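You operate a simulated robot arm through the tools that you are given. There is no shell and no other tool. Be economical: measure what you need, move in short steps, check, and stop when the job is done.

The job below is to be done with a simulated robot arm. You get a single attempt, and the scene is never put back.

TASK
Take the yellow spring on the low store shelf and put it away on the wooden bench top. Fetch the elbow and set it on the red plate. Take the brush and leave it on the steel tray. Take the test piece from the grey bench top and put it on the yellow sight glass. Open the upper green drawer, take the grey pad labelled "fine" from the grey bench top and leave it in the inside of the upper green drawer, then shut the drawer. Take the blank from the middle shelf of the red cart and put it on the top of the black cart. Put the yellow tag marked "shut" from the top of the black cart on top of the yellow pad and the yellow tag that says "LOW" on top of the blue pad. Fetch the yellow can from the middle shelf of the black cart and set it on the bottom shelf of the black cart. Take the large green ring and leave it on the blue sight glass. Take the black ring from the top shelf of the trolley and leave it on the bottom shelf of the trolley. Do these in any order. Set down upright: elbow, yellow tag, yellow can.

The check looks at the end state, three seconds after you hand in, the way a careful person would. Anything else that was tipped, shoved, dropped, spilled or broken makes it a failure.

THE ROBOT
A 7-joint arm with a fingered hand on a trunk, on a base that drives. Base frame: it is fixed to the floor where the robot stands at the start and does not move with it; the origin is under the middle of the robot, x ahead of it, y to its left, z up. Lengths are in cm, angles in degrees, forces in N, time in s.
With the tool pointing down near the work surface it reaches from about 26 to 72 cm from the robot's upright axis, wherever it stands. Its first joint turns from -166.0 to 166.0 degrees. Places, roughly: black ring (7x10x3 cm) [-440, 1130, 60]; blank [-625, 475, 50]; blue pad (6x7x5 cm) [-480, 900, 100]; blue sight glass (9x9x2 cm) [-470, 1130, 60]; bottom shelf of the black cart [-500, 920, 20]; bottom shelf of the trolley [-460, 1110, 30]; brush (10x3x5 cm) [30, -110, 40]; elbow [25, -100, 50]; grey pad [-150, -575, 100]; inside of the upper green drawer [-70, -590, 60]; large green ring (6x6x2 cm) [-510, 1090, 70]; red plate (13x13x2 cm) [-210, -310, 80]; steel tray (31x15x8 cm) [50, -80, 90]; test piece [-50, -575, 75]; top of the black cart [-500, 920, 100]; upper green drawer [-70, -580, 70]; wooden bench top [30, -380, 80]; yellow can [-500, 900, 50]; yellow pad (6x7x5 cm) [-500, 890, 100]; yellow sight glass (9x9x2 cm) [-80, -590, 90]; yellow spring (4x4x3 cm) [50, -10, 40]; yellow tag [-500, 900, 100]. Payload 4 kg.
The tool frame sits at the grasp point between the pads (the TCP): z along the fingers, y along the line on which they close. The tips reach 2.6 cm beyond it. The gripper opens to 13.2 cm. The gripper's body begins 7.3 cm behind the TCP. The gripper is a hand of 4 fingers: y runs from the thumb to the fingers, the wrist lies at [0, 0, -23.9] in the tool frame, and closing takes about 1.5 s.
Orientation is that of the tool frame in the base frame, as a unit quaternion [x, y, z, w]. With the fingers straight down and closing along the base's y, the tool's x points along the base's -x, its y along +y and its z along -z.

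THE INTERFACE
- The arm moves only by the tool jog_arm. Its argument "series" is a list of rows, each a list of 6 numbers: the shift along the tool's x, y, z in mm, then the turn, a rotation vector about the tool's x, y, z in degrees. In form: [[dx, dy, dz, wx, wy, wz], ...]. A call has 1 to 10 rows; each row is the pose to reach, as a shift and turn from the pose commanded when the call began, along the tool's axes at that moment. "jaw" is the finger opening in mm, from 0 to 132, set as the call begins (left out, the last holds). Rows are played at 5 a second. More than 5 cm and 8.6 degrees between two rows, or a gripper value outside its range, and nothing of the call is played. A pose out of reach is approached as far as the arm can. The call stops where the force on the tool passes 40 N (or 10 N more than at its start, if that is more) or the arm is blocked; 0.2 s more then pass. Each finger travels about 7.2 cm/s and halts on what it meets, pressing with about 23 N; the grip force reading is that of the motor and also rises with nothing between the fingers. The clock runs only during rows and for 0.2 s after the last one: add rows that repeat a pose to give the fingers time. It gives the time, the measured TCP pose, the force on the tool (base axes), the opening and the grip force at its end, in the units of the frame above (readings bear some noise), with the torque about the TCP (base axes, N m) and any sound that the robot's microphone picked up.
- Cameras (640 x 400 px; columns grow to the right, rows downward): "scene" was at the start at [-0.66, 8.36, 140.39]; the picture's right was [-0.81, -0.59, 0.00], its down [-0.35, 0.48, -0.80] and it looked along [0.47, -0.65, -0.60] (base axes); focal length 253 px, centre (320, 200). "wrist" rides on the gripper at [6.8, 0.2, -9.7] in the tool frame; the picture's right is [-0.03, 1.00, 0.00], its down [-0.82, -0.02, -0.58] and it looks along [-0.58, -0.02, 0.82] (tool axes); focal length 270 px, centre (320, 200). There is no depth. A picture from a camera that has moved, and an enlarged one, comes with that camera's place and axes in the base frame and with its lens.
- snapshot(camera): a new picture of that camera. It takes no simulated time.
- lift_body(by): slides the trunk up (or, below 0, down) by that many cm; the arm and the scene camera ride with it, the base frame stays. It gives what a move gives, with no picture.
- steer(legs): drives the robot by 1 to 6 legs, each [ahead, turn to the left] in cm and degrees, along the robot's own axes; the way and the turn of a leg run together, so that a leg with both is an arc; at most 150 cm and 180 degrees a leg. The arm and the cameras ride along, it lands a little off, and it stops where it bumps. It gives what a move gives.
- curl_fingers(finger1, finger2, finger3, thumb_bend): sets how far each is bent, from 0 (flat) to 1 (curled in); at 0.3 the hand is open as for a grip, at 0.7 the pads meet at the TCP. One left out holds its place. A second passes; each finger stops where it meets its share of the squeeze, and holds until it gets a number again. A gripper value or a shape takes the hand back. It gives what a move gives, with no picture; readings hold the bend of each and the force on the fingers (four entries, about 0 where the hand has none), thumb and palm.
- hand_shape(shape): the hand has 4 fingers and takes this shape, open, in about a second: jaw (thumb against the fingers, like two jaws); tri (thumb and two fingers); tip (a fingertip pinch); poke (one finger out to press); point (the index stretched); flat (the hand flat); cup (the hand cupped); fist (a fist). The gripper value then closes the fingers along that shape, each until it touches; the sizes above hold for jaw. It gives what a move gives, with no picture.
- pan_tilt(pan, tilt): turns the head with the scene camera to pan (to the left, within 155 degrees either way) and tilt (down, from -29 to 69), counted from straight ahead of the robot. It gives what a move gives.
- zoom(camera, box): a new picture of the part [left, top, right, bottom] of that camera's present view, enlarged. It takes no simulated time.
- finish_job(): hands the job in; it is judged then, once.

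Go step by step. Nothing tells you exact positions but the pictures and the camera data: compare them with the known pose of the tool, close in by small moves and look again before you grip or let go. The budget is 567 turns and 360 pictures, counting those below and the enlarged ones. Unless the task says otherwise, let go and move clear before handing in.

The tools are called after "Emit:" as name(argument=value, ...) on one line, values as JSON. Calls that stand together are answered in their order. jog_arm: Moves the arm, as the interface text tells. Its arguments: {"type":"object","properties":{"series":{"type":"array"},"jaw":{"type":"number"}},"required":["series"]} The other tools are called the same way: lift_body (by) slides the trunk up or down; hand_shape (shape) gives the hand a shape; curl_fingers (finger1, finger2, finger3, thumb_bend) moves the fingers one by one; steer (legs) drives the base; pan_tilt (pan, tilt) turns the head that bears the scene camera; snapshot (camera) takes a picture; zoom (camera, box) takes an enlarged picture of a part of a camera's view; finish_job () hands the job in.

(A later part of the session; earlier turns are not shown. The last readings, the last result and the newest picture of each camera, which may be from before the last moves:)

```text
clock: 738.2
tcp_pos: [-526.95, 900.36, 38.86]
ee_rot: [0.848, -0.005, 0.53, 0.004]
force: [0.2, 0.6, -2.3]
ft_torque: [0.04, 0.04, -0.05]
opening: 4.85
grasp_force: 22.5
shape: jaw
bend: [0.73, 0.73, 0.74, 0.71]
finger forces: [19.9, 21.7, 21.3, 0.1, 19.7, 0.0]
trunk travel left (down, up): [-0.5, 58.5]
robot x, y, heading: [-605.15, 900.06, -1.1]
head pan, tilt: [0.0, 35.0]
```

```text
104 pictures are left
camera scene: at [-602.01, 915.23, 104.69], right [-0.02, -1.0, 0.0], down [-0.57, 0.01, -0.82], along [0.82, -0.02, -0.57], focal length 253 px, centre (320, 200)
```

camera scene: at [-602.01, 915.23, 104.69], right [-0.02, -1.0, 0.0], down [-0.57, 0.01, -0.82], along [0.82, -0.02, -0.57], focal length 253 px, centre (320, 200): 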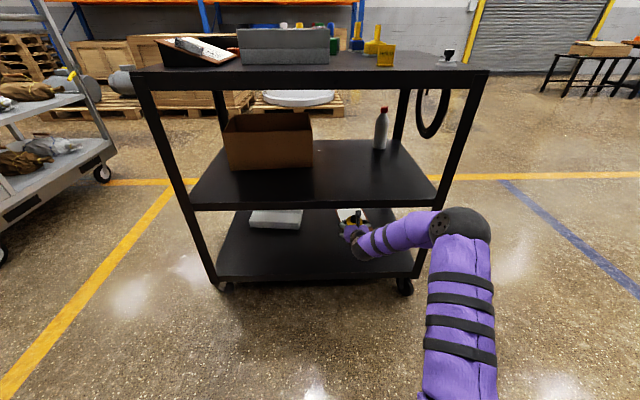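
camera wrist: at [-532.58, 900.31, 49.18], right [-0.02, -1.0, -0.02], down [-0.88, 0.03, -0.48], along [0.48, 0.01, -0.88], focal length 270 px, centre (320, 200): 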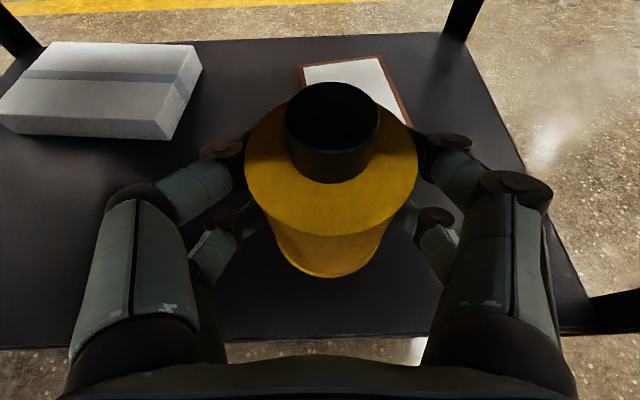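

Emit:
jog_arm(series=[[-27, 0, 13, 0, 0, 0], [-54, 0, 26, 0, 0, 0], [-81, 0, 40, 0, 0, 0], [-108, 0, 53, 0, 0, 0], [-126, 0, 62, 0, 0, 0]])

Emit:
snapshot(camera="scene")

```text
clock: 739.4
tcp_pos: [-526.96, 900.4, 32.69]
ee_rot: [0.85, -0.006, 0.527, 0.005]
force: [-0.3, -0.2, -3.8]
ft_torque: [0.01, 0.01, 0.01]
opening: 4.8
grasp_force: 22.7
shape: jaw
bend: [0.73, 0.73, 0.74, 0.71]
finger forces: [19.4, 21.2, 20.9, 0.0, 19.5, 0.0]
out of reach, approached as far as the arm can: row 3, 4, 5
trunk travel left (down, up): [-0.5, 58.5]
robot x, y, heading: [-605.24, 899.76, -1.5]
head pan, tilt: [0.0, 35.0]
```

```text
103 pictures are left
camera scene: at [-602.0, 915.24, 104.69], right [-0.02, -1.0, 0.0], down [-0.57, 0.01, -0.82], along [0.82, -0.02, -0.57], focal length 253 px, centre (320, 200)
```

scene: 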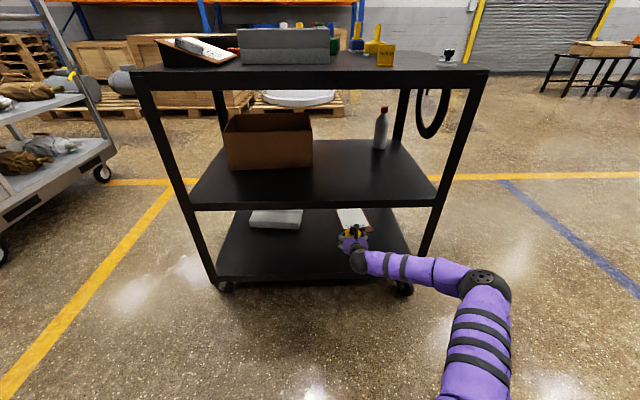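

The arm's lower limit stops me here with this tilt. I'll test how low it can get with a steeper hand.

Emit:
jog_arm(series=[[0, 0, 0, 0, -7, 0], [0, 0, 0, 0, -14, 0], [0, 0, 0, 0, -21, 0]])

Emit:
jog_arm(series=[[-20, 0, 22, 0, 0, 0], [-40, 0, 44, 0, 0, 0], [-55, 0, 60, 0, 0, 0], [-70, 0, 76, 0, 0, 0], [-85, 0, 92, 0, 0, 0]])

Emit:
snapshot(camera="scene")

```text
clock: 740.2
tcp_pos: [-526.96, 900.15, 32.48]
ee_rot: [0.93, -0.005, 0.367, 0.003]
force: [0.1, -1.9, -4.0]
ft_torque: [0.05, 0.0, 0.04]
opening: 4.78
grasp_force: 23.7
shape: jaw
bend: [0.73, 0.73, 0.74, 0.71]
finger forces: [19.2, 21.2, 20.9, 0.0, 19.6, 0.1]
trunk travel left (down, up): [-0.5, 58.5]
robot x, y, heading: [-605.28, 900.16, -1.5]
head pan, tilt: [0.0, 35.0]
```

```text
clock: 741.4
tcp_pos: [-526.24, 900.0, 22.38]
ee_rot: [0.926, -0.005, 0.378, 0.004]
force: [-5.5, -0.7, 17.0]
ft_torque: [-0.09, -0.13, -0.02]
opening: 4.85
grasp_force: 23.0
shape: jaw
bend: [0.74, 0.74, 0.75, 0.72]
finger forces: [19.7, 23.1, 23.3, 0.1, 20.4, 0.0]
trunk travel left (down, up): [-0.5, 58.5]
robot x, y, heading: [-605.58, 899.95, -1.3]
head pan, tilt: [0.0, 35.0]
stopped in row 5: the force on the tool passed its limit at 47 N (the readings are from after the stop); the commanded pose is now the measured one
```

```text
102 pictures are left
camera scene: at [-602.17, 915.24, 104.72], right [-0.02, -1.0, 0.0], down [-0.57, 0.01, -0.82], along [0.82, -0.02, -0.57], focal length 253 px, centre (320, 200)
```

scene: 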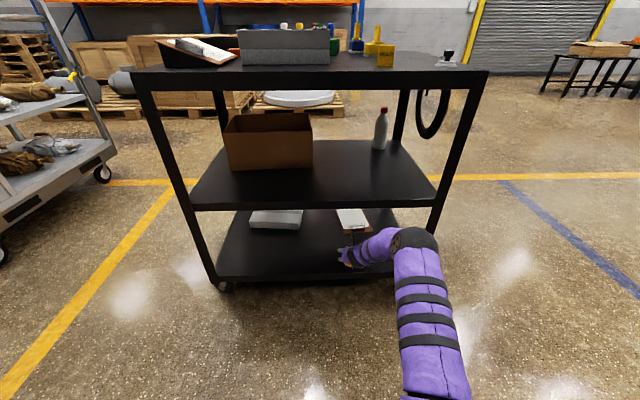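

Emit:
jog_arm(series=[[11, 0, -11, 0, 0, 0], [14, 0, -14, 0, 0, 0]])

Emit:
steer(legs=[[9, 0]])

Emit:
jog_arm(series=[[0, 0, 0, 0, 4, 0], [0, 0, 0, 0, 8, 0], [0, 0, 0, 0, 12, 0], [0, 0, 0, 0, 16, 0], [0, 0, 0, 0, 20, 0]])

Emit:
snapshot(camera="wrist")

Emit:
snapshot(camera="scene")

```text
clock: 742.0
tcp_pos: [-526.26, 900.1, 23.91]
ee_rot: [0.927, -0.006, 0.375, 0.004]
force: [-0.7, 0.3, -3.5]
ft_torque: [0.0, -0.01, 0.01]
opening: 4.84
grasp_force: 22.8
shape: jaw
bend: [0.74, 0.73, 0.75, 0.72]
finger forces: [21.0, 22.1, 22.1, 0.1, 21.4, 0.0]
trunk travel left (down, up): [-0.5, 58.5]
robot x, y, heading: [-605.44, 899.81, -1.1]
head pan, tilt: [0.0, 35.0]
```

```text
clock: 743.1
tcp_pos: [-517.21, 899.91, 24.03]
ee_rot: [0.927, -0.006, 0.376, 0.005]
force: [-0.1, -0.2, -4.2]
ft_torque: [0.02, 0.0, 0.04]
opening: 4.85
grasp_force: 23.0
shape: jaw
bend: [0.74, 0.73, 0.75, 0.72]
finger forces: [20.8, 22.1, 22.0, 0.0, 21.5, 0.0]
trunk travel left (down, up): [-0.5, 58.5]
robot x, y, heading: [-596.29, 899.48, -1.1]
head pan, tilt: [0.0, 35.0]
```

```text
clock: 744.3
tcp_pos: [-517.25, 899.82, 24.01]
ee_rot: [0.882, -0.005, 0.471, 0.004]
force: [-0.4, -0.5, -3.0]
ft_torque: [0.0, 0.0, 0.0]
opening: 4.84
grasp_force: 23.1
shape: jaw
bend: [0.74, 0.73, 0.75, 0.72]
finger forces: [20.8, 22.2, 22.1, 0.1, 21.3, 0.0]
out of reach, approached as far as the arm can: row 4, 5
trunk travel left (down, up): [-0.5, 58.5]
robot x, y, heading: [-596.32, 899.57, -1.4]
head pan, tilt: [0.0, 35.0]
```

```text
101 pictures are left
camera wrist: at [-521.43, 899.86, 35.07], right [-0.03, -1.0, -0.02], down [-0.93, 0.03, -0.36], along [0.36, 0.01, -0.93], focal length 270 px, centre (320, 200)
```

wrist: 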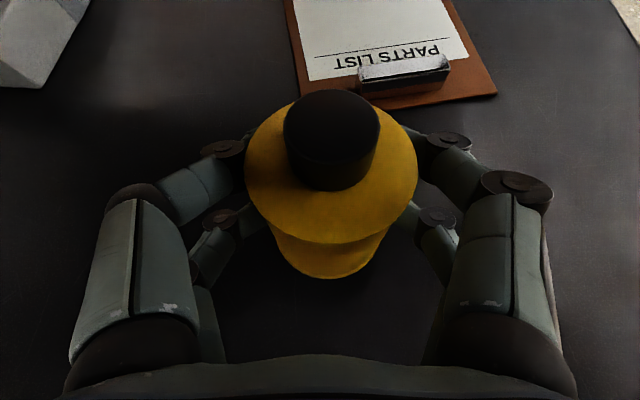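

```text
100 pictures are left
camera scene: at [-593.02, 915.03, 104.69], right [-0.02, -1.0, 0.0], down [-0.57, 0.01, -0.82], along [0.82, -0.02, -0.57], focal length 253 px, centre (320, 200)
```

scene: 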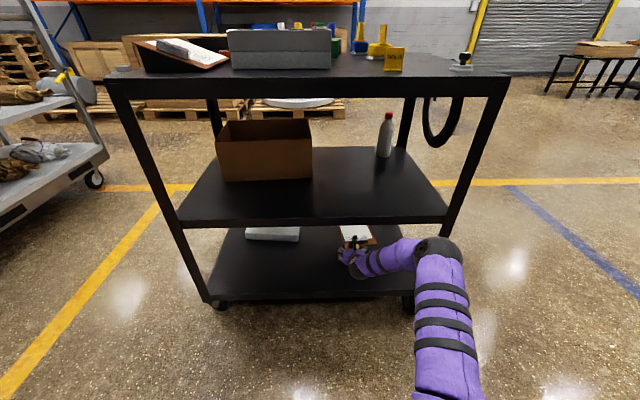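

Emit:
jog_arm(series=[[-8, 0, 6, 0, 0, 0], [-12, 0, 8, 0, 0, 0], [-15, 0, 10, 0, 0, 0], [-18, 0, 12, 0, 0, 0], [-21, 0, 14, 0, 0, 0], [-24, 0, 16, 0, 0, 0]])

Emit:
snapshot(camera="wrist")

```text
clock: 745.7
tcp_pos: [-517.04, 899.83, 21.71]
ee_rot: [0.88, -0.004, 0.474, 0.005]
force: [-2.4, 2.3, 21.6]
ft_torque: [-0.22, -0.35, 0.04]
opening: 4.82
grasp_force: 22.6
shape: jaw
bend: [0.74, 0.73, 0.75, 0.72]
finger forces: [17.8, 22.4, 22.0, 0.0, 20.0, 0.0]
trunk travel left (down, up): [-0.5, 58.5]
robot x, y, heading: [-596.5, 899.57, -1.5]
head pan, tilt: [0.0, 35.0]
```

```text
99 pictures are left
camera wrist: at [-521.37, 899.85, 32.64], right [-0.03, -1.0, -0.02], down [-0.93, 0.03, -0.36], along [0.36, 0.01, -0.93], focal length 270 px, centre (320, 200)
```

wrist: 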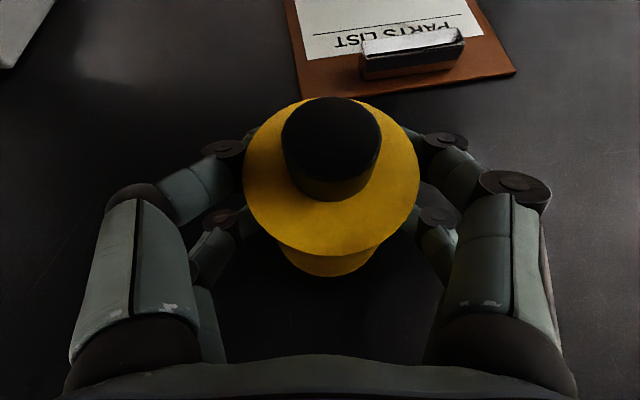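

Emit:
jog_arm(series=[[0, 0, 0, 0, 0, 0], [0, 0, 0, 0, 0, 0], [0, 0, 0, 0, 0, 0], [0, 0, 0, 0, 0, 0], [0, 0, 0, 0, 0, 0]], jaw=100)

Emit:
snapshot(camera="wrist")

```text
clock: 746.9
tcp_pos: [-517.45, 899.78, 20.99]
ee_rot: [0.882, -0.005, 0.47, 0.004]
force: [-0.2, 0.0, -0.3]
ft_torque: [0.01, 0.02, -0.03]
opening: 9.99
grasp_force: 0.1
shape: jaw
bend: [0.63, 0.63, 0.63, 0.5]
finger forces: [0.1, 0.0, 0.0, 0.1, 0.1, 0.0]
trunk travel left (down, up): [-0.5, 58.5]
robot x, y, heading: [-596.19, 899.85, -1.6]
head pan, tilt: [0.0, 35.0]
```

```text
98 pictures are left
camera wrist: at [-521.46, 899.85, 32.14], right [-0.03, -1.0, -0.02], down [-0.93, 0.03, -0.36], along [0.36, 0.01, -0.93], focal length 270 px, centre (320, 200)
```

wrist: 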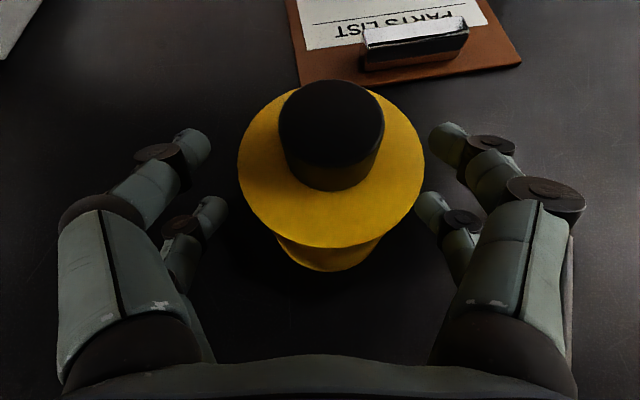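

Emit:
steer(legs=[[-9, 0]])

Emit:
jog_arm(series=[[-20, 0, -30, 0, 0, 0], [-40, 0, -60, 0, 0, 0], [-55, 0, -90, 0, 0, 0], [-60, 0, -125, 0, 0, 0], [-60, 0, -165, 0, 0, 0]])

Emit:
snapshot(camera="wrist")

Emit:
snapshot(camera="scene")

```text
clock: 748.0
tcp_pos: [-526.45, 900.19, 21.12]
ee_rot: [0.883, -0.006, 0.47, 0.005]
force: [0.3, 0.1, -0.1]
ft_torque: [-0.05, -0.01, -0.01]
opening: 9.97
grasp_force: 0.1
shape: jaw
bend: [0.63, 0.63, 0.63, 0.5]
finger forces: [0.0, 0.0, 0.1, 0.0, 0.0, 0.0]
trunk travel left (down, up): [-0.5, 58.5]
robot x, y, heading: [-605.42, 899.96, -1.4]
head pan, tilt: [0.0, 35.0]
```

```text
clock: 749.2
tcp_pos: [-540.59, 898.87, 29.6]
ee_rot: [0.883, -0.006, 0.469, 0.006]
force: [-0.4, -0.1, 0.0]
ft_torque: [-0.01, -0.05, 0.01]
opening: 10.01
grasp_force: 0.0
shape: jaw
bend: [0.63, 0.63, 0.63, 0.5]
finger forces: [0.0, 0.1, 0.0, 0.0, 0.0, 0.1]
out of reach, approached as far as the arm can: row 1, 2, 3, 4, 5
trunk travel left (down, up): [-0.5, 58.5]
robot x, y, heading: [-605.56, 899.69, -1.6]
head pan, tilt: [0.0, 35.0]
```

```text
97 pictures are left
camera wrist: at [-544.76, 898.81, 40.67], right [-0.03, -1.0, -0.02], down [-0.93, 0.03, -0.35], along [0.35, 0.01, -0.93], focal length 270 px, centre (320, 200)
```

wrist: 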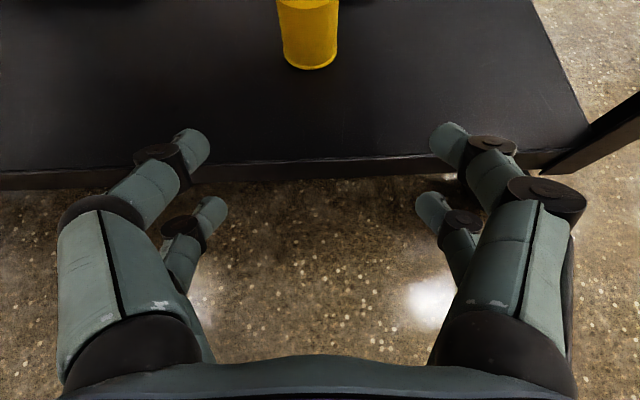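

```text
96 pictures are left
camera scene: at [-602.24, 915.21, 104.68], right [-0.02, -1.0, 0.0], down [-0.57, 0.01, -0.82], along [0.82, -0.02, -0.57], focal length 253 px, centre (320, 200)
```

scene: 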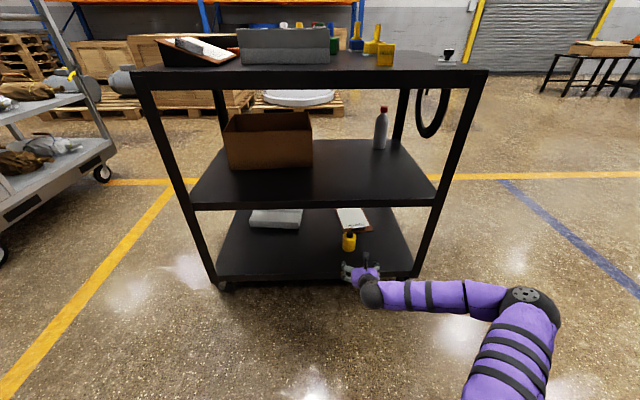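

The can stands upright on the bottom shelf. Now for the trolley: I'll raise up and look at it.

Emit:
lift_body(by=40)

Emit:
lift_body(by=15)

Emit:
pan_tilt(pan=50, tilt=25)

Emit:
snapshot(camera="scene")

```text
clock: 753.0
tcp_pos: [-540.55, 899.07, 69.57]
ee_rot: [0.883, -0.005, 0.47, 0.005]
force: [0.1, 0.4, 0.7]
ft_torque: [0.02, 0.02, 0.01]
opening: 10.0
grasp_force: 0.0
shape: jaw
bend: [0.63, 0.63, 0.63, 0.5]
finger forces: [0.1, 0.0, 0.0, 0.0, 0.0, 0.0]
trunk travel left (down, up): [-40.5, 18.5]
robot x, y, heading: [-605.58, 900.55, -1.3]
head pan, tilt: [0.0, 35.0]
```

```text
clock: 754.8
tcp_pos: [-540.6, 898.91, 84.65]
ee_rot: [0.882, -0.005, 0.47, 0.004]
force: [0.1, 0.1, 0.5]
ft_torque: [-0.02, -0.03, -0.01]
opening: 9.97
grasp_force: 0.1
shape: jaw
bend: [0.63, 0.63, 0.63, 0.5]
finger forces: [0.1, 0.0, 0.0, 0.1, 0.0, 0.0]
trunk travel left (down, up): [-55.5, 3.5]
robot x, y, heading: [-605.65, 899.79, -1.4]
head pan, tilt: [0.0, 35.0]
```

```text
clock: 756.0
tcp_pos: [-540.58, 899.05, 84.64]
ee_rot: [0.882, -0.005, 0.47, 0.004]
force: [0.5, -0.2, -0.1]
ft_torque: [0.03, -0.03, -0.02]
opening: 9.96
grasp_force: 0.1
shape: jaw
bend: [0.63, 0.63, 0.63, 0.5]
finger forces: [0.0, 0.0, 0.0, 0.0, 0.0, 0.0]
trunk travel left (down, up): [-55.5, 3.5]
robot x, y, heading: [-605.91, 900.11, -1.2]
head pan, tilt: [50.0, 25.0]
```

```text
95 pictures are left
camera scene: at [-604.97, 922.36, 161.26], right [0.75, -0.66, 0.0], down [-0.28, -0.32, -0.91], along [0.6, 0.68, -0.42], focal length 253 px, centre (320, 200)
```

scene: 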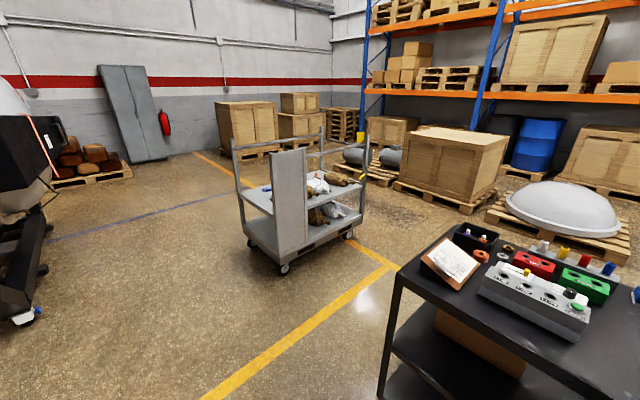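

Emit:
zoom(camera="scene", box=[220, 120, 380, 280])

```text
2.50 times, centred on (300, 200) of scene
camera zoom: at [-604.97, 922.36, 161.26], right [0.75, -0.66, 0.0], down [-0.28, -0.32, -0.91], along [0.6, 0.68, -0.42], focal length 633 px, centre (370, 200)
```

zoom: 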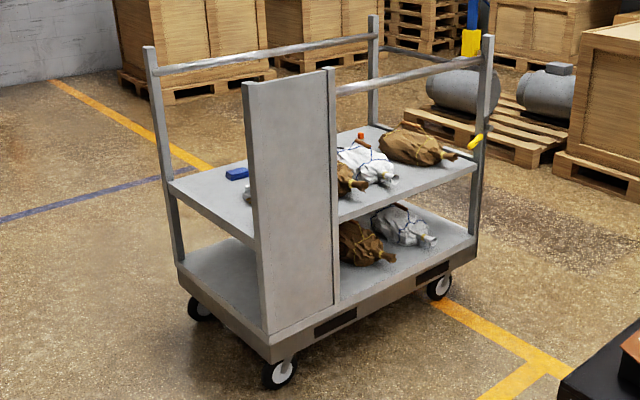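

Emit:
steer(legs=[[0, 91], [150, 0], [58, 0], [0, -91]])

Emit:
pan_tilt(pan=0, tilt=30)

Emit:
snapshot(camera="scene")

```text
clock: 774.7
tcp_pos: [-538.29, 1102.3, 84.61]
ee_rot: [0.882, -0.016, 0.47, 0.01]
force: [0.1, -0.2, -0.1]
ft_torque: [-0.01, 0.03, -0.03]
opening: 10.02
grasp_force: 0.0
shape: jaw
bend: [0.63, 0.63, 0.63, 0.5]
finger forces: [0.0, 0.1, 0.1, 0.0, 0.0, 0.0]
trunk travel left (down, up): [-55.5, 3.5]
robot x, y, heading: [-603.22, 1104.98, -3.1]
head pan, tilt: [50.0, 25.0]
```

```text
clock: 775.9
tcp_pos: [-538.25, 1102.4, 84.65]
ee_rot: [0.883, -0.017, 0.47, 0.011]
force: [0.2, 0.6, -0.2]
ft_torque: [-0.02, -0.02, -0.05]
opening: 9.97
grasp_force: 0.1
shape: jaw
bend: [0.63, 0.63, 0.63, 0.5]
finger forces: [0.0, 0.0, 0.1, 0.0, 0.0, 0.0]
trunk travel left (down, up): [-55.5, 3.5]
robot x, y, heading: [-603.1, 1104.78, -2.6]
head pan, tilt: [0.0, 30.0]
```

```text
93 pictures are left
camera scene: at [-599.22, 1120.28, 160.47], right [-0.05, -1.0, 0.0], down [-0.5, 0.02, -0.87], along [0.86, -0.04, -0.5], focal length 253 px, centre (320, 200)
```

scene: 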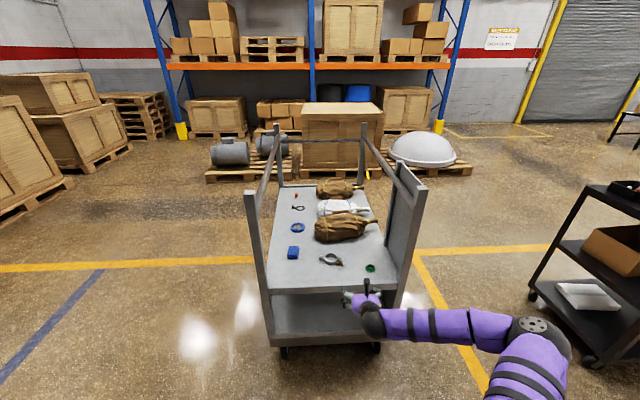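

Emit:
zoom(camera="scene", box=[240, 170, 440, 300])

Emit:
zoom(camera="scene", box=[275, 180, 355, 240])

```text
3.08 times, centred on (340, 235) of scene
camera zoom: at [-599.22, 1120.28, 160.47], right [-0.05, -1.0, 0.0], down [-0.5, 0.02, -0.87], along [0.86, -0.04, -0.5], focal length 779 px, centre (258, 92)
```

zoom: 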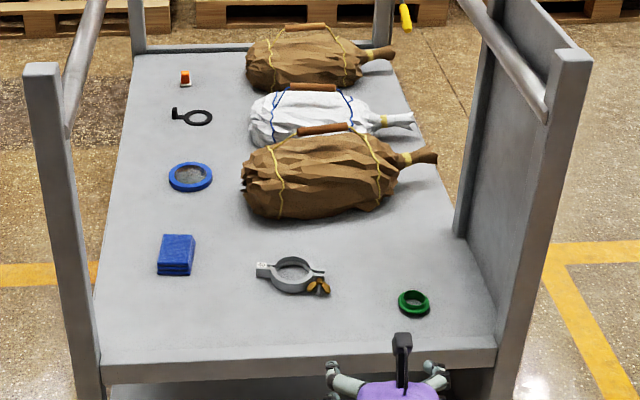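

```text
6.67 times, centred on (315, 210) of scene
camera zoom: at [-599.22, 1120.28, 160.47], right [-0.05, -1.0, 0.0], down [-0.5, 0.02, -0.87], along [0.86, -0.04, -0.5], focal length 1688 px, centre (353, 133)
```

zoom: 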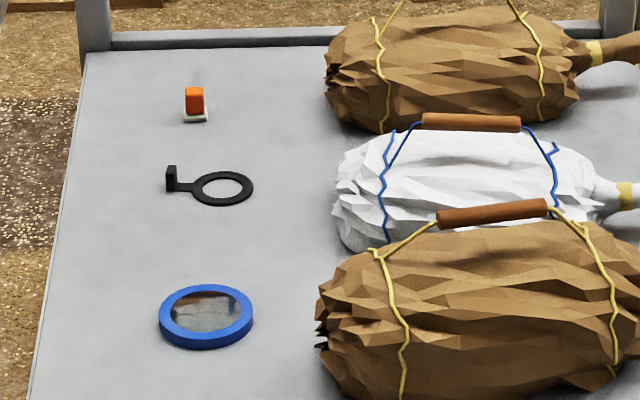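

I can see the green ring near the left end, the blue sight glass further in and the black ring beyond it. I'll bring the hand near vertical again and look at the ring from above.

Emit:
jog_arm(series=[[-20, 0, -30, 0, -8, 0], [-40, 0, -60, 0, -16, 0], [-60, 0, -90, 0, -24, 0], [-80, 0, -120, 0, -32, 0], [-100, 0, -145, 0, -41, 0]], jaw=85)

Emit:
snapshot(camera="scene")

```text
refused: row 5 steps farther than a row can; nothing moved
```

```text
90 pictures are left
camera scene: at [-599.22, 1120.28, 160.47], right [-0.05, -1.0, 0.0], down [-0.5, 0.02, -0.87], along [0.86, -0.04, -0.5], focal length 253 px, centre (320, 200)
```

scene: 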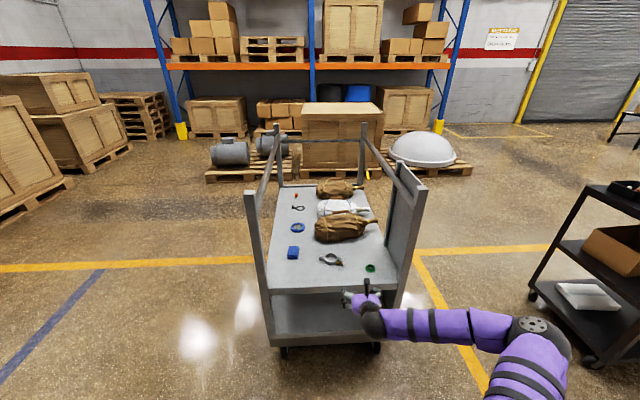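

Emit:
jog_arm(series=[[-18, 0, -27, 0, -8, 0], [-36, 0, -54, 0, -16, 0], [-54, 0, -81, 0, -24, 0], [-72, 0, -108, 0, -32, 0], [-90, 0, -135, 0, -40, 0], [-100, 0, -150, 0, -48, 0], [-100, 0, -150, 0, -56, 0]], jaw=85)

Emit:
snapshot(camera="scene")

```text
clock: 777.5
tcp_pos: [-556.41, 1103.03, 84.76]
ee_rot: [1.0, -0.02, 0.001, 0.002]
force: [-0.3, -1.6, -0.2]
ft_torque: [0.05, -0.01, 0.01]
opening: 8.56
grasp_force: 0.0
shape: jaw
bend: [0.7, 0.7, 0.7, 0.65]
finger forces: [0.0, 0.0, 0.0, 0.1, 0.1, 0.0]
out of reach, approached as far as the arm can: row 6
trunk travel left (down, up): [-55.5, 3.5]
robot x, y, heading: [-603.28, 1104.78, -2.9]
head pan, tilt: [0.0, 30.0]
```

```text
89 pictures are left
camera scene: at [-599.26, 1120.21, 160.48], right [-0.05, -1.0, 0.0], down [-0.5, 0.03, -0.87], along [0.87, -0.04, -0.5], focal length 253 px, centre (320, 200)
```

scene: 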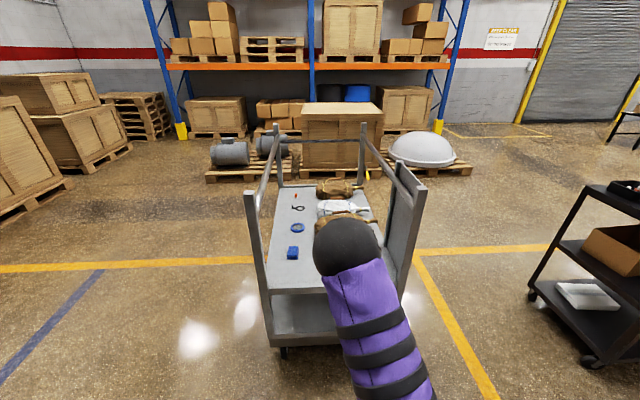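

Emit:
jog_arm(series=[[0, 0, 0, 0, 0, -8.5], [0, 0, 0, 0, 0, -17], [0, 0, 0, 0, 0, -25.5], [0, 0, 0, 0, 0, -34], [0, 0, 0, 0, 0, -42.5], [0, 0, 0, 0, 0, -51], [0, 0, 0, 0, 0, -59.5], [0, 0, 0, 0, 0, -68], [0, 0, 0, 0, 0, -76.5], [0, 0, 0, 0, 0, -85]])

Emit:
snapshot(camera="scene")

```text
clock: 779.7
tcp_pos: [-556.53, 1112.88, 84.05]
ee_rot: [0.764, 0.645, -0.009, 0.015]
force: [0.1, -0.1, 0.0]
ft_torque: [0.03, 0.01, -0.01]
opening: 8.52
grasp_force: 0.1
shape: jaw
bend: [0.7, 0.7, 0.7, 0.65]
finger forces: [0.0, 0.0, 0.0, 0.0, 0.1, 0.1]
out of reach, approached as far as the arm can: row 9, 10
trunk travel left (down, up): [-55.5, 3.5]
robot x, y, heading: [-603.29, 1104.8, -2.7]
head pan, tilt: [0.0, 30.0]
```

```text
88 pictures are left
camera scene: at [-599.21, 1120.33, 160.46], right [-0.05, -1.0, 0.0], down [-0.5, 0.02, -0.87], along [0.86, -0.04, -0.5], focal length 253 px, centre (320, 200)
```

scene: 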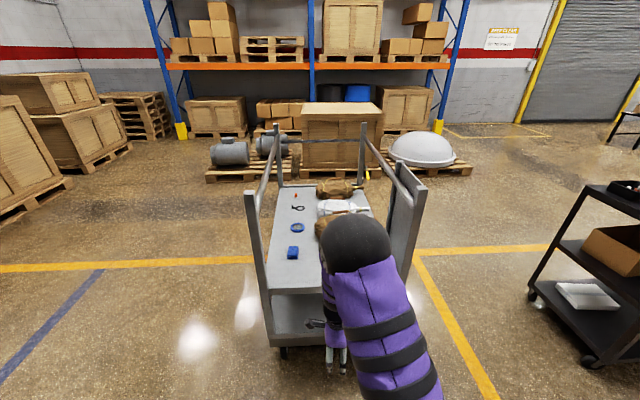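

Emit:
steer(legs=[[0, -12.3], [40, 0]])

Emit:
snapshot(camera="wrist")

```text
clock: 783.0
tcp_pos: [-518.27, 1092.33, 84.17]
ee_rot: [0.83, 0.558, -0.009, 0.013]
force: [-0.2, 0.3, -0.3]
ft_torque: [-0.02, -0.03, -0.02]
opening: 8.53
grasp_force: 0.1
shape: jaw
bend: [0.7, 0.7, 0.7, 0.65]
finger forces: [0.0, 0.0, 0.0, 0.0, 0.0, 0.0]
trunk travel left (down, up): [-55.5, 3.5]
robot x, y, heading: [-565.89, 1095.01, -15.2]
head pan, tilt: [0.0, 30.0]
```

```text
87 pictures are left
camera wrist: at [-515.38, 1099.0, 93.59], right [0.92, -0.4, 0.01], down [-0.33, -0.73, 0.6], along [-0.23, -0.55, -0.8], focal length 270 px, centre (320, 200)
```

wrist: 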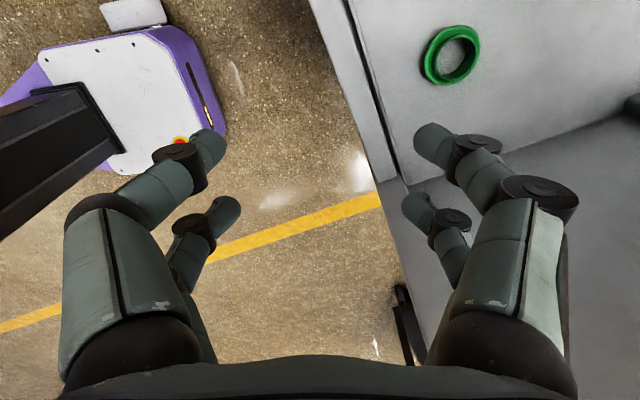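

Emit:
steer(legs=[[13, 0]])

Emit:
lift_body(by=-9)

Emit:
snapshot(camera="wrist")

```text
clock: 784.3
tcp_pos: [-505.38, 1088.87, 84.04]
ee_rot: [0.83, 0.557, -0.01, 0.013]
force: [0.5, 0.4, -0.2]
ft_torque: [-0.05, 0.04, 0.01]
opening: 8.52
grasp_force: 0.0
shape: jaw
bend: [0.7, 0.7, 0.7, 0.65]
finger forces: [0.0, 0.0, 0.0, 0.0, 0.1, 0.0]
trunk travel left (down, up): [-55.5, 3.5]
robot x, y, heading: [-552.7, 1091.41, -15.5]
head pan, tilt: [0.0, 30.0]
```

```text
clock: 785.5
tcp_pos: [-505.5, 1088.83, 75.03]
ee_rot: [0.831, 0.556, -0.01, 0.012]
force: [1.0, -0.8, 0.2]
ft_torque: [0.0, -0.01, 0.0]
opening: 8.55
grasp_force: 0.0
shape: jaw
bend: [0.7, 0.7, 0.7, 0.65]
finger forces: [0.1, 0.1, 0.0, 0.1, 0.0, 0.0]
trunk travel left (down, up): [-46.5, 12.5]
robot x, y, heading: [-552.88, 1091.61, -15.3]
head pan, tilt: [0.0, 30.0]
```

```text
86 pictures are left
camera wrist: at [-502.68, 1095.46, 84.6], right [0.92, -0.4, 0.01], down [-0.33, -0.73, 0.6], along [-0.23, -0.55, -0.8], focal length 270 px, centre (320, 200)
```

wrist: 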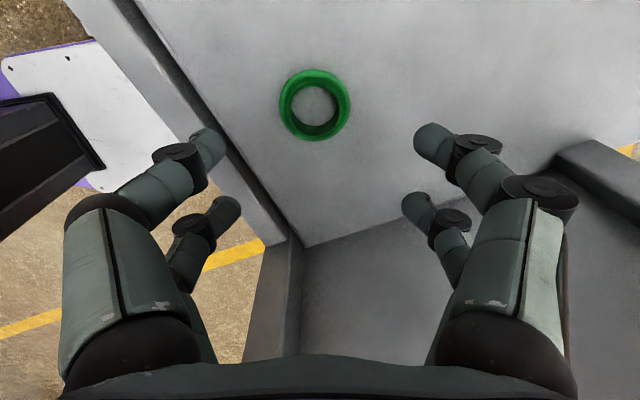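

Emit:
jog_arm(series=[[11, -1, 0, 0, 0, 0], [11, -1, 0, 0, 0, 0]])

Emit:
lift_body(by=-7)

Emit:
snapshot(camera="wrist")

```text
clock: 786.1
tcp_pos: [-505.19, 1089.85, 75.0]
ee_rot: [0.831, 0.556, -0.01, 0.012]
force: [0.6, -0.5, 0.8]
ft_torque: [0.03, 0.0, -0.04]
opening: 8.5
grasp_force: 0.1
shape: jaw
bend: [0.7, 0.7, 0.7, 0.65]
finger forces: [0.1, 0.0, 0.1, 0.0, 0.1, 0.0]
trunk travel left (down, up): [-46.5, 12.5]
robot x, y, heading: [-553.03, 1091.16, -15.4]
head pan, tilt: [0.0, 30.0]
```

```text
clock: 787.2
tcp_pos: [-505.19, 1089.91, 68.16]
ee_rot: [0.83, 0.557, -0.009, 0.013]
force: [0.3, -0.2, 0.0]
ft_torque: [0.01, 0.01, -0.03]
opening: 8.53
grasp_force: 0.1
shape: jaw
bend: [0.7, 0.7, 0.7, 0.65]
finger forces: [0.0, 0.0, 0.0, 0.0, 0.0, 0.1]
trunk travel left (down, up): [-39.5, 19.5]
robot x, y, heading: [-552.75, 1091.23, -15.2]
head pan, tilt: [0.0, 30.0]
```

```text
85 pictures are left
camera wrist: at [-502.41, 1096.54, 77.57], right [0.92, -0.4, 0.01], down [-0.33, -0.73, 0.6], along [-0.23, -0.55, -0.8], focal length 270 px, centre (320, 200)
```

wrist: 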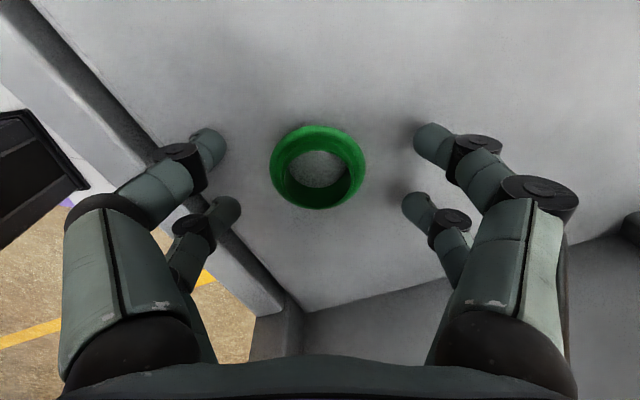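

Emit:
lift_body(by=-1.0)

Emit:
jog_arm(series=[[0, 0, 0, 0, 0, 0], [0, 0, 0, 0, 0, 0], [0, 0, 0, 0, 0, 0], [0, 0, 0, 0, 0, 0], [0, 0, 0, 0, 0, 0]], jaw=0)

Emit:
snapshot(camera="wrist")

```text
clock: 787.8
tcp_pos: [-505.18, 1089.94, 67.19]
ee_rot: [0.83, 0.558, -0.009, 0.013]
force: [-0.9, 0.3, 0.2]
ft_torque: [0.0, -0.01, -0.02]
opening: 8.52
grasp_force: 0.1
shape: jaw
bend: [0.7, 0.7, 0.7, 0.65]
finger forces: [0.1, 0.0, 0.0, 0.0, 0.0, 0.0]
trunk travel left (down, up): [-38.5, 20.5]
robot x, y, heading: [-552.47, 1091.12, -15.4]
head pan, tilt: [0.0, 30.0]
```

```text
clock: 789.0
tcp_pos: [-505.2, 1090.02, 67.22]
ee_rot: [0.83, 0.558, -0.009, 0.013]
force: [1.6, 1.4, 14.3]
ft_torque: [-0.28, -0.09, 0.02]
opening: 2.94
grasp_force: 23.4
shape: jaw
bend: [0.73, 0.74, 0.74, 0.7]
finger forces: [21.7, 22.1, 24.2, 0.1, 20.0, 0.0]
trunk travel left (down, up): [-38.5, 20.5]
robot x, y, heading: [-552.65, 1091.43, -15.4]
head pan, tilt: [0.0, 30.0]
```

```text
84 pictures are left
camera wrist: at [-502.39, 1096.55, 76.67], right [0.92, -0.4, 0.01], down [-0.33, -0.73, 0.6], along [-0.23, -0.55, -0.8], focal length 270 px, centre (320, 200)
```

wrist: 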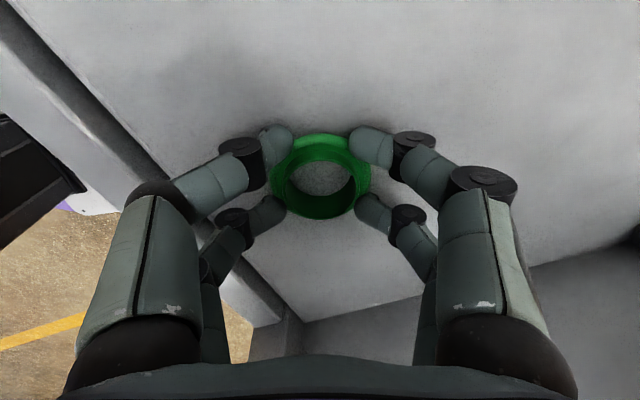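

Emit:
lift_body(by=15)

Emit:
steer(legs=[[-45, 0], [0, 105], [102, 0], [0, -90], [125, 0], [0, -90]])

Emit:
pan_tilt(pan=0, tilt=30)

Emit:
snapshot(camera="scene")

Emit:
snapshot(camera="wrist")

```text
clock: 790.8
tcp_pos: [-505.28, 1089.89, 82.13]
ee_rot: [0.83, 0.557, -0.009, 0.012]
force: [-0.6, 0.1, -0.2]
ft_torque: [-0.03, -0.02, -0.03]
opening: 2.75
grasp_force: 23.3
shape: jaw
bend: [0.74, 0.74, 0.74, 0.7]
finger forces: [20.2, 22.4, 26.7, 0.0, 19.2, 0.0]
trunk travel left (down, up): [-53.5, 5.5]
robot x, y, heading: [-552.87, 1091.09, -15.5]
head pan, tilt: [0.0, 30.0]
```

```text
clock: 817.5
tcp_pos: [-461.99, 1148.89, 82.04]
ee_rot: [0.994, -0.104, -0.016, 0.004]
force: [-0.3, -0.4, -1.1]
ft_torque: [0.01, -0.05, 0.01]
opening: 2.77
grasp_force: 23.1
shape: jaw
bend: [0.74, 0.74, 0.74, 0.7]
finger forces: [20.4, 21.9, 19.8, 0.1, 18.0, 0.1]
trunk travel left (down, up): [-53.5, 5.5]
robot x, y, heading: [-469.21, 1195.98, -95.4]
head pan, tilt: [0.0, 30.0]
```

```text
clock: 818.1
tcp_pos: [-462.08, 1148.94, 82.0]
ee_rot: [0.994, -0.103, -0.016, 0.004]
force: [0.1, 0.0, 0.5]
ft_torque: [0.02, -0.01, -0.02]
opening: 2.76
grasp_force: 23.3
shape: jaw
bend: [0.74, 0.74, 0.74, 0.7]
finger forces: [20.5, 22.1, 19.9, 0.1, 18.0, 0.0]
trunk travel left (down, up): [-53.5, 5.5]
robot x, y, heading: [-469.04, 1195.75, -95.1]
head pan, tilt: [0.0, 30.0]
```

```text
83 pictures are left
camera scene: at [-453.99, 1191.53, 158.47], right [-1.0, 0.09, 0.0], down [0.04, 0.5, -0.87], along [-0.08, -0.86, -0.5], focal length 253 px, centre (320, 200)
```

scene: 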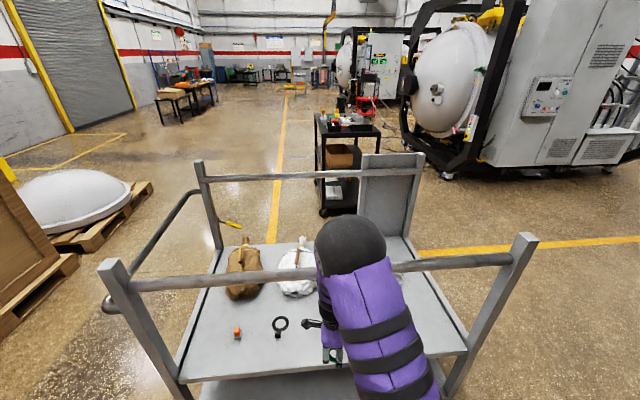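

```text
82 pictures are left
camera wrist: at [-455.08, 1147.36, 91.56], right [-0.23, -0.97, 0.01], down [-0.78, 0.19, 0.6], along [-0.59, 0.13, -0.8], focal length 270 px, centre (320, 200)
```

wrist: 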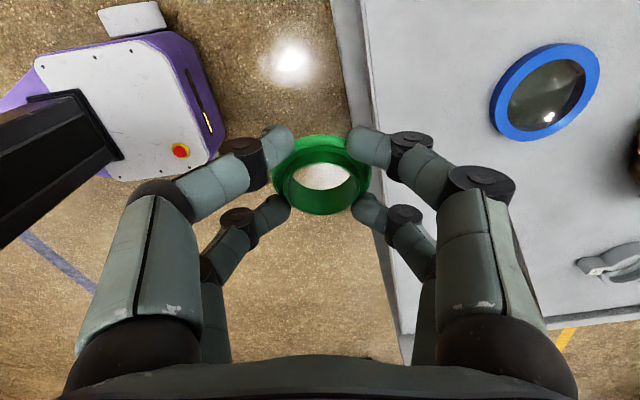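

Emit:
lift_body(by=-8)

Emit:
jog_arm(series=[[0, 0, 0, -7.5, 0, 0], [0, 0, 0, -15, 0, 0]])

Emit:
steer(legs=[[0, 3]])

Emit:
snapshot(camera="wrist")

Emit:
snapshot(camera="scene")

```text
clock: 819.3
tcp_pos: [-462.13, 1148.81, 74.05]
ee_rot: [0.994, -0.104, -0.015, 0.004]
force: [0.5, 0.6, -0.3]
ft_torque: [0.0, 0.0, 0.03]
opening: 2.76
grasp_force: 23.2
shape: jaw
bend: [0.74, 0.74, 0.74, 0.7]
finger forces: [20.5, 22.0, 19.9, 0.0, 18.0, 0.1]
trunk travel left (down, up): [-45.5, 13.5]
robot x, y, heading: [-469.27, 1195.99, -95.0]
head pan, tilt: [0.0, 30.0]
```

```text
clock: 819.9
tcp_pos: [-462.04, 1148.83, 74.06]
ee_rot: [0.985, -0.1, -0.028, 0.134]
force: [-0.1, -0.1, 0.1]
ft_torque: [-0.01, -0.03, -0.01]
opening: 2.75
grasp_force: 23.2
shape: jaw
bend: [0.74, 0.74, 0.74, 0.7]
finger forces: [21.1, 21.4, 21.0, 0.1, 18.8, 0.0]
trunk travel left (down, up): [-45.5, 13.5]
robot x, y, heading: [-469.65, 1195.8, -94.9]
head pan, tilt: [0.0, 30.0]
```

```text
clock: 820.7
tcp_pos: [-459.68, 1149.2, 74.07]
ee_rot: [0.988, -0.075, -0.024, 0.134]
force: [0.2, 0.5, -1.2]
ft_torque: [-0.02, -0.01, 0.02]
opening: 2.75
grasp_force: 22.9
shape: jaw
bend: [0.74, 0.74, 0.74, 0.7]
finger forces: [21.1, 21.4, 21.0, 0.0, 18.7, 0.0]
trunk travel left (down, up): [-45.5, 13.5]
robot x, y, heading: [-469.02, 1195.85, -92.3]
head pan, tilt: [0.0, 30.0]
```

```text
81 pictures are left
camera wrist: at [-452.17, 1150.66, 83.23], right [-0.17, -0.95, 0.27], down [-0.76, 0.3, 0.57], along [-0.63, -0.11, -0.77], focal length 270 px, centre (320, 200)
```

wrist: 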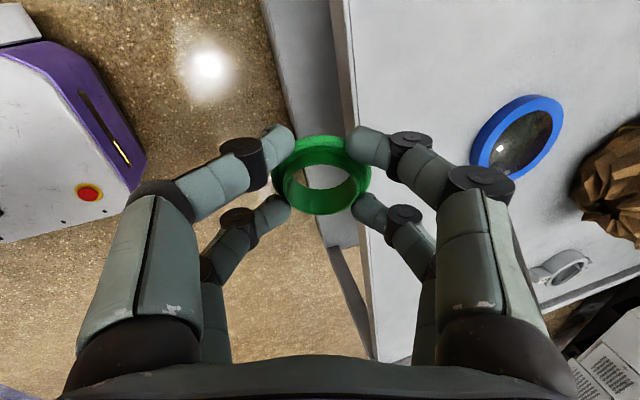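

```text
80 pictures are left
camera scene: at [-453.78, 1192.33, 150.47], right [-1.0, 0.04, 0.0], down [0.02, 0.5, -0.87], along [-0.03, -0.87, -0.5], focal length 253 px, centre (320, 200)
```

scene: 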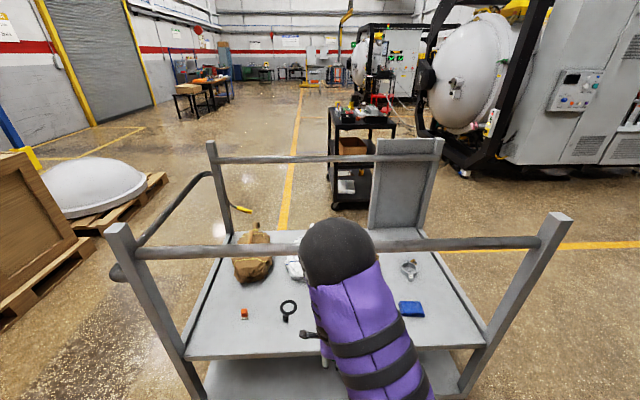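

Emit:
steer(legs=[[-20, 0]])

Emit:
lift_body(by=-25)

Emit:
jog_arm(series=[[0, 10, -38, 0, 0, 0], [0, 20, -77, 0, 0, 0], [0, 30, -115, 0, 0, 0], [0, 40, -154, 0, 0, 0], [0, 50, -192, 0, 0, 0], [0, 60, -231, 0, 0, 0]])

Emit:
snapshot(camera="scene")

```text
clock: 822.3
tcp_pos: [-458.81, 1169.18, 74.09]
ee_rot: [0.988, -0.075, -0.025, 0.134]
force: [0.0, -0.5, -0.3]
ft_torque: [0.04, 0.03, 0.03]
opening: 2.77
grasp_force: 22.8
shape: jaw
bend: [0.74, 0.74, 0.74, 0.7]
finger forces: [21.1, 21.3, 21.0, 0.0, 18.7, 0.1]
trunk travel left (down, up): [-45.5, 13.5]
robot x, y, heading: [-468.34, 1215.54, -91.9]
head pan, tilt: [0.0, 30.0]
```

```text
clock: 824.9
tcp_pos: [-459.12, 1169.3, 49.09]
ee_rot: [0.988, -0.075, -0.025, 0.133]
force: [-1.8, 0.7, -0.2]
ft_torque: [-0.01, -0.04, -0.02]
opening: 2.77
grasp_force: 22.9
shape: jaw
bend: [0.74, 0.74, 0.74, 0.7]
finger forces: [21.3, 21.5, 21.0, 0.1, 18.8, 0.0]
trunk travel left (down, up): [-20.5, 38.5]
robot x, y, heading: [-468.26, 1215.89, -92.3]
head pan, tilt: [0.0, 30.0]
```

```text
clock: 826.3
tcp_pos: [-458.04, 1169.53, 72.82]
ee_rot: [0.988, -0.075, -0.025, 0.134]
force: [0.0, 1.0, -0.2]
ft_torque: [-0.01, 0.0, 0.01]
opening: 2.78
grasp_force: 22.9
shape: jaw
bend: [0.74, 0.74, 0.73, 0.71]
finger forces: [23.8, 22.1, 20.9, 0.0, 18.1, 0.1]
trunk travel left (down, up): [-20.5, 38.5]
robot x, y, heading: [-468.46, 1215.65, -92.2]
head pan, tilt: [0.0, 30.0]
```

```text
79 pictures are left
camera scene: at [-453.04, 1212.25, 125.46], right [-1.0, 0.04, 0.0], down [0.02, 0.5, -0.87], along [-0.03, -0.87, -0.5], focal length 253 px, centre (320, 200)
```

scene: 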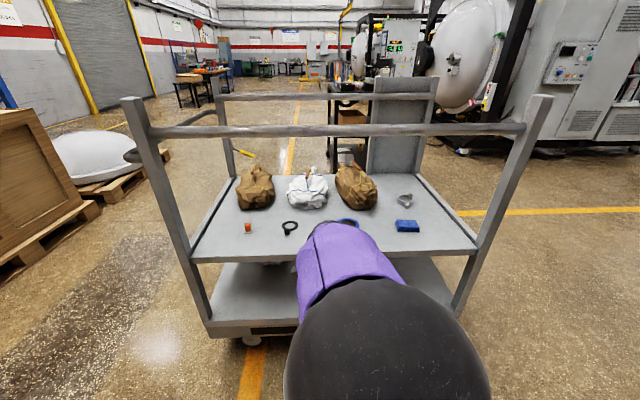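

Emit:
jog_arm(series=[[-12, 37, 11, 0, 0, 0], [-24, 74, 21, 0, 0, 0], [-37, 110, 32, 0, 0, 0], [-49, 147, 42, 0, 0, 0], [-61, 184, 53, 0, 0, 0]])

Emit:
steer(legs=[[16, 0]])

Emit:
snapshot(camera="wrist")

Emit:
snapshot(camera="scene")

```text
clock: 827.5
tcp_pos: [-459.71, 1155.82, 74.24]
ee_rot: [0.987, -0.082, -0.026, 0.135]
force: [-0.7, 0.4, -0.1]
ft_torque: [0.02, -0.01, 0.0]
opening: 2.76
grasp_force: 22.9
shape: jaw
bend: [0.74, 0.74, 0.73, 0.71]
finger forces: [22.9, 21.8, 21.0, 0.1, 18.9, 0.0]
out of reach, approached as far as the arm can: row 1, 2, 3, 4, 5
trunk travel left (down, up): [-20.5, 38.5]
robot x, y, heading: [-468.21, 1215.79, -92.0]
head pan, tilt: [0.0, 30.0]
```

```text
clock: 828.9
tcp_pos: [-460.36, 1139.85, 74.2]
ee_rot: [0.987, -0.082, -0.027, 0.135]
force: [0.5, 0.1, 0.3]
ft_torque: [-0.01, 0.01, -0.01]
opening: 2.74
grasp_force: 23.1
shape: jaw
bend: [0.74, 0.74, 0.73, 0.71]
finger forces: [22.9, 21.8, 21.0, 0.0, 19.0, 0.0]
trunk travel left (down, up): [-20.5, 38.5]
robot x, y, heading: [-469.22, 1199.38, -91.9]
head pan, tilt: [0.0, 30.0]
```

```text
78 pictures are left
camera wrist: at [-452.74, 1141.14, 83.4], right [-0.18, -0.95, 0.27], down [-0.76, 0.31, 0.57], along [-0.63, -0.1, -0.77], focal length 270 px, centre (320, 200)
```

wrist: 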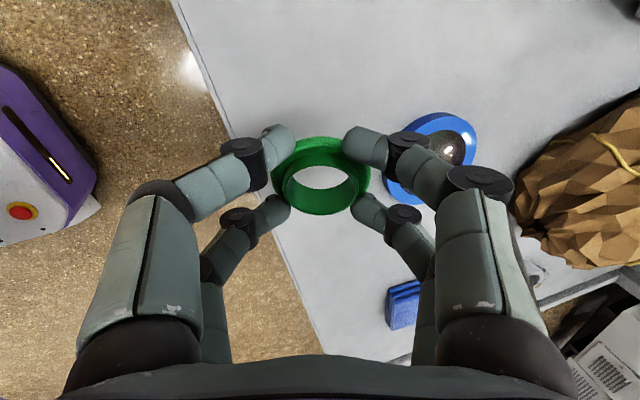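

```text
77 pictures are left
camera scene: at [-453.63, 1196.3, 125.47], right [-1.0, 0.04, 0.0], down [0.02, 0.5, -0.87], along [-0.03, -0.87, -0.5], focal length 253 px, centre (320, 200)
```

scene: 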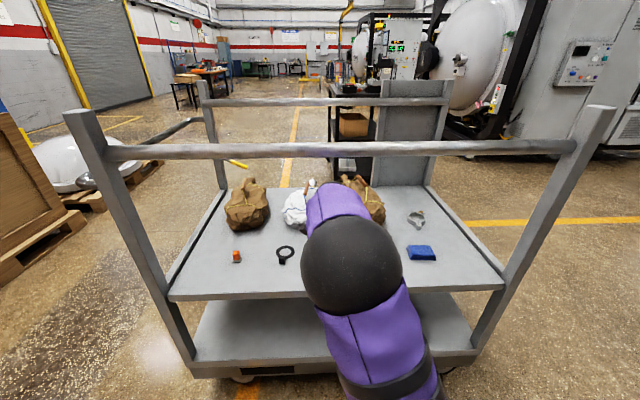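

Emit:
steer(legs=[[0, -5.2]])

Emit:
steer(legs=[[9, 0]])

Emit:
snapshot(camera="wrist")

```text
clock: 829.8
tcp_pos: [-465.63, 1139.29, 74.23]
ee_rot: [0.983, -0.126, -0.033, 0.133]
force: [0.0, -0.8, 0.4]
ft_torque: [0.02, 0.04, 0.03]
opening: 2.73
grasp_force: 22.7
shape: jaw
bend: [0.74, 0.74, 0.73, 0.71]
finger forces: [22.8, 21.7, 20.8, 0.0, 18.9, 0.0]
trunk travel left (down, up): [-20.5, 38.5]
robot x, y, heading: [-468.9, 1200.24, -97.5]
head pan, tilt: [0.0, 30.0]
```

```text
clock: 830.9
tcp_pos: [-466.94, 1130.65, 74.18]
ee_rot: [0.982, -0.126, -0.032, 0.134]
force: [0.0, -0.3, 0.1]
ft_torque: [0.02, 0.0, 0.0]
opening: 2.73
grasp_force: 22.8
shape: jaw
bend: [0.74, 0.74, 0.73, 0.71]
finger forces: [23.1, 21.7, 20.9, 0.0, 19.0, 0.0]
trunk travel left (down, up): [-20.5, 38.5]
robot x, y, heading: [-470.0, 1191.63, -97.5]
head pan, tilt: [0.0, 30.0]
```

```text
76 pictures are left
camera wrist: at [-459.26, 1131.23, 83.41], right [-0.26, -0.93, 0.27], down [-0.73, 0.38, 0.57], along [-0.63, -0.04, -0.77], focal length 270 px, centre (320, 200)
```

wrist: 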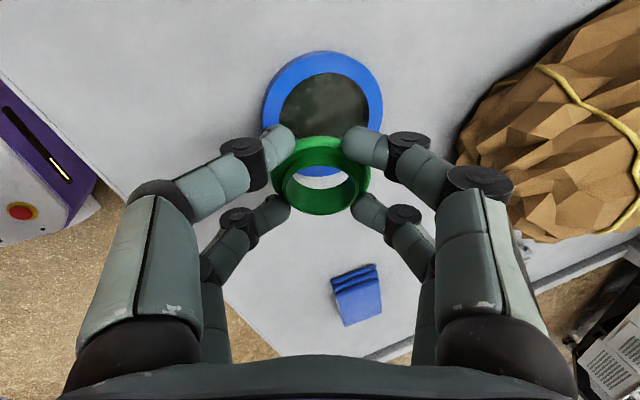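

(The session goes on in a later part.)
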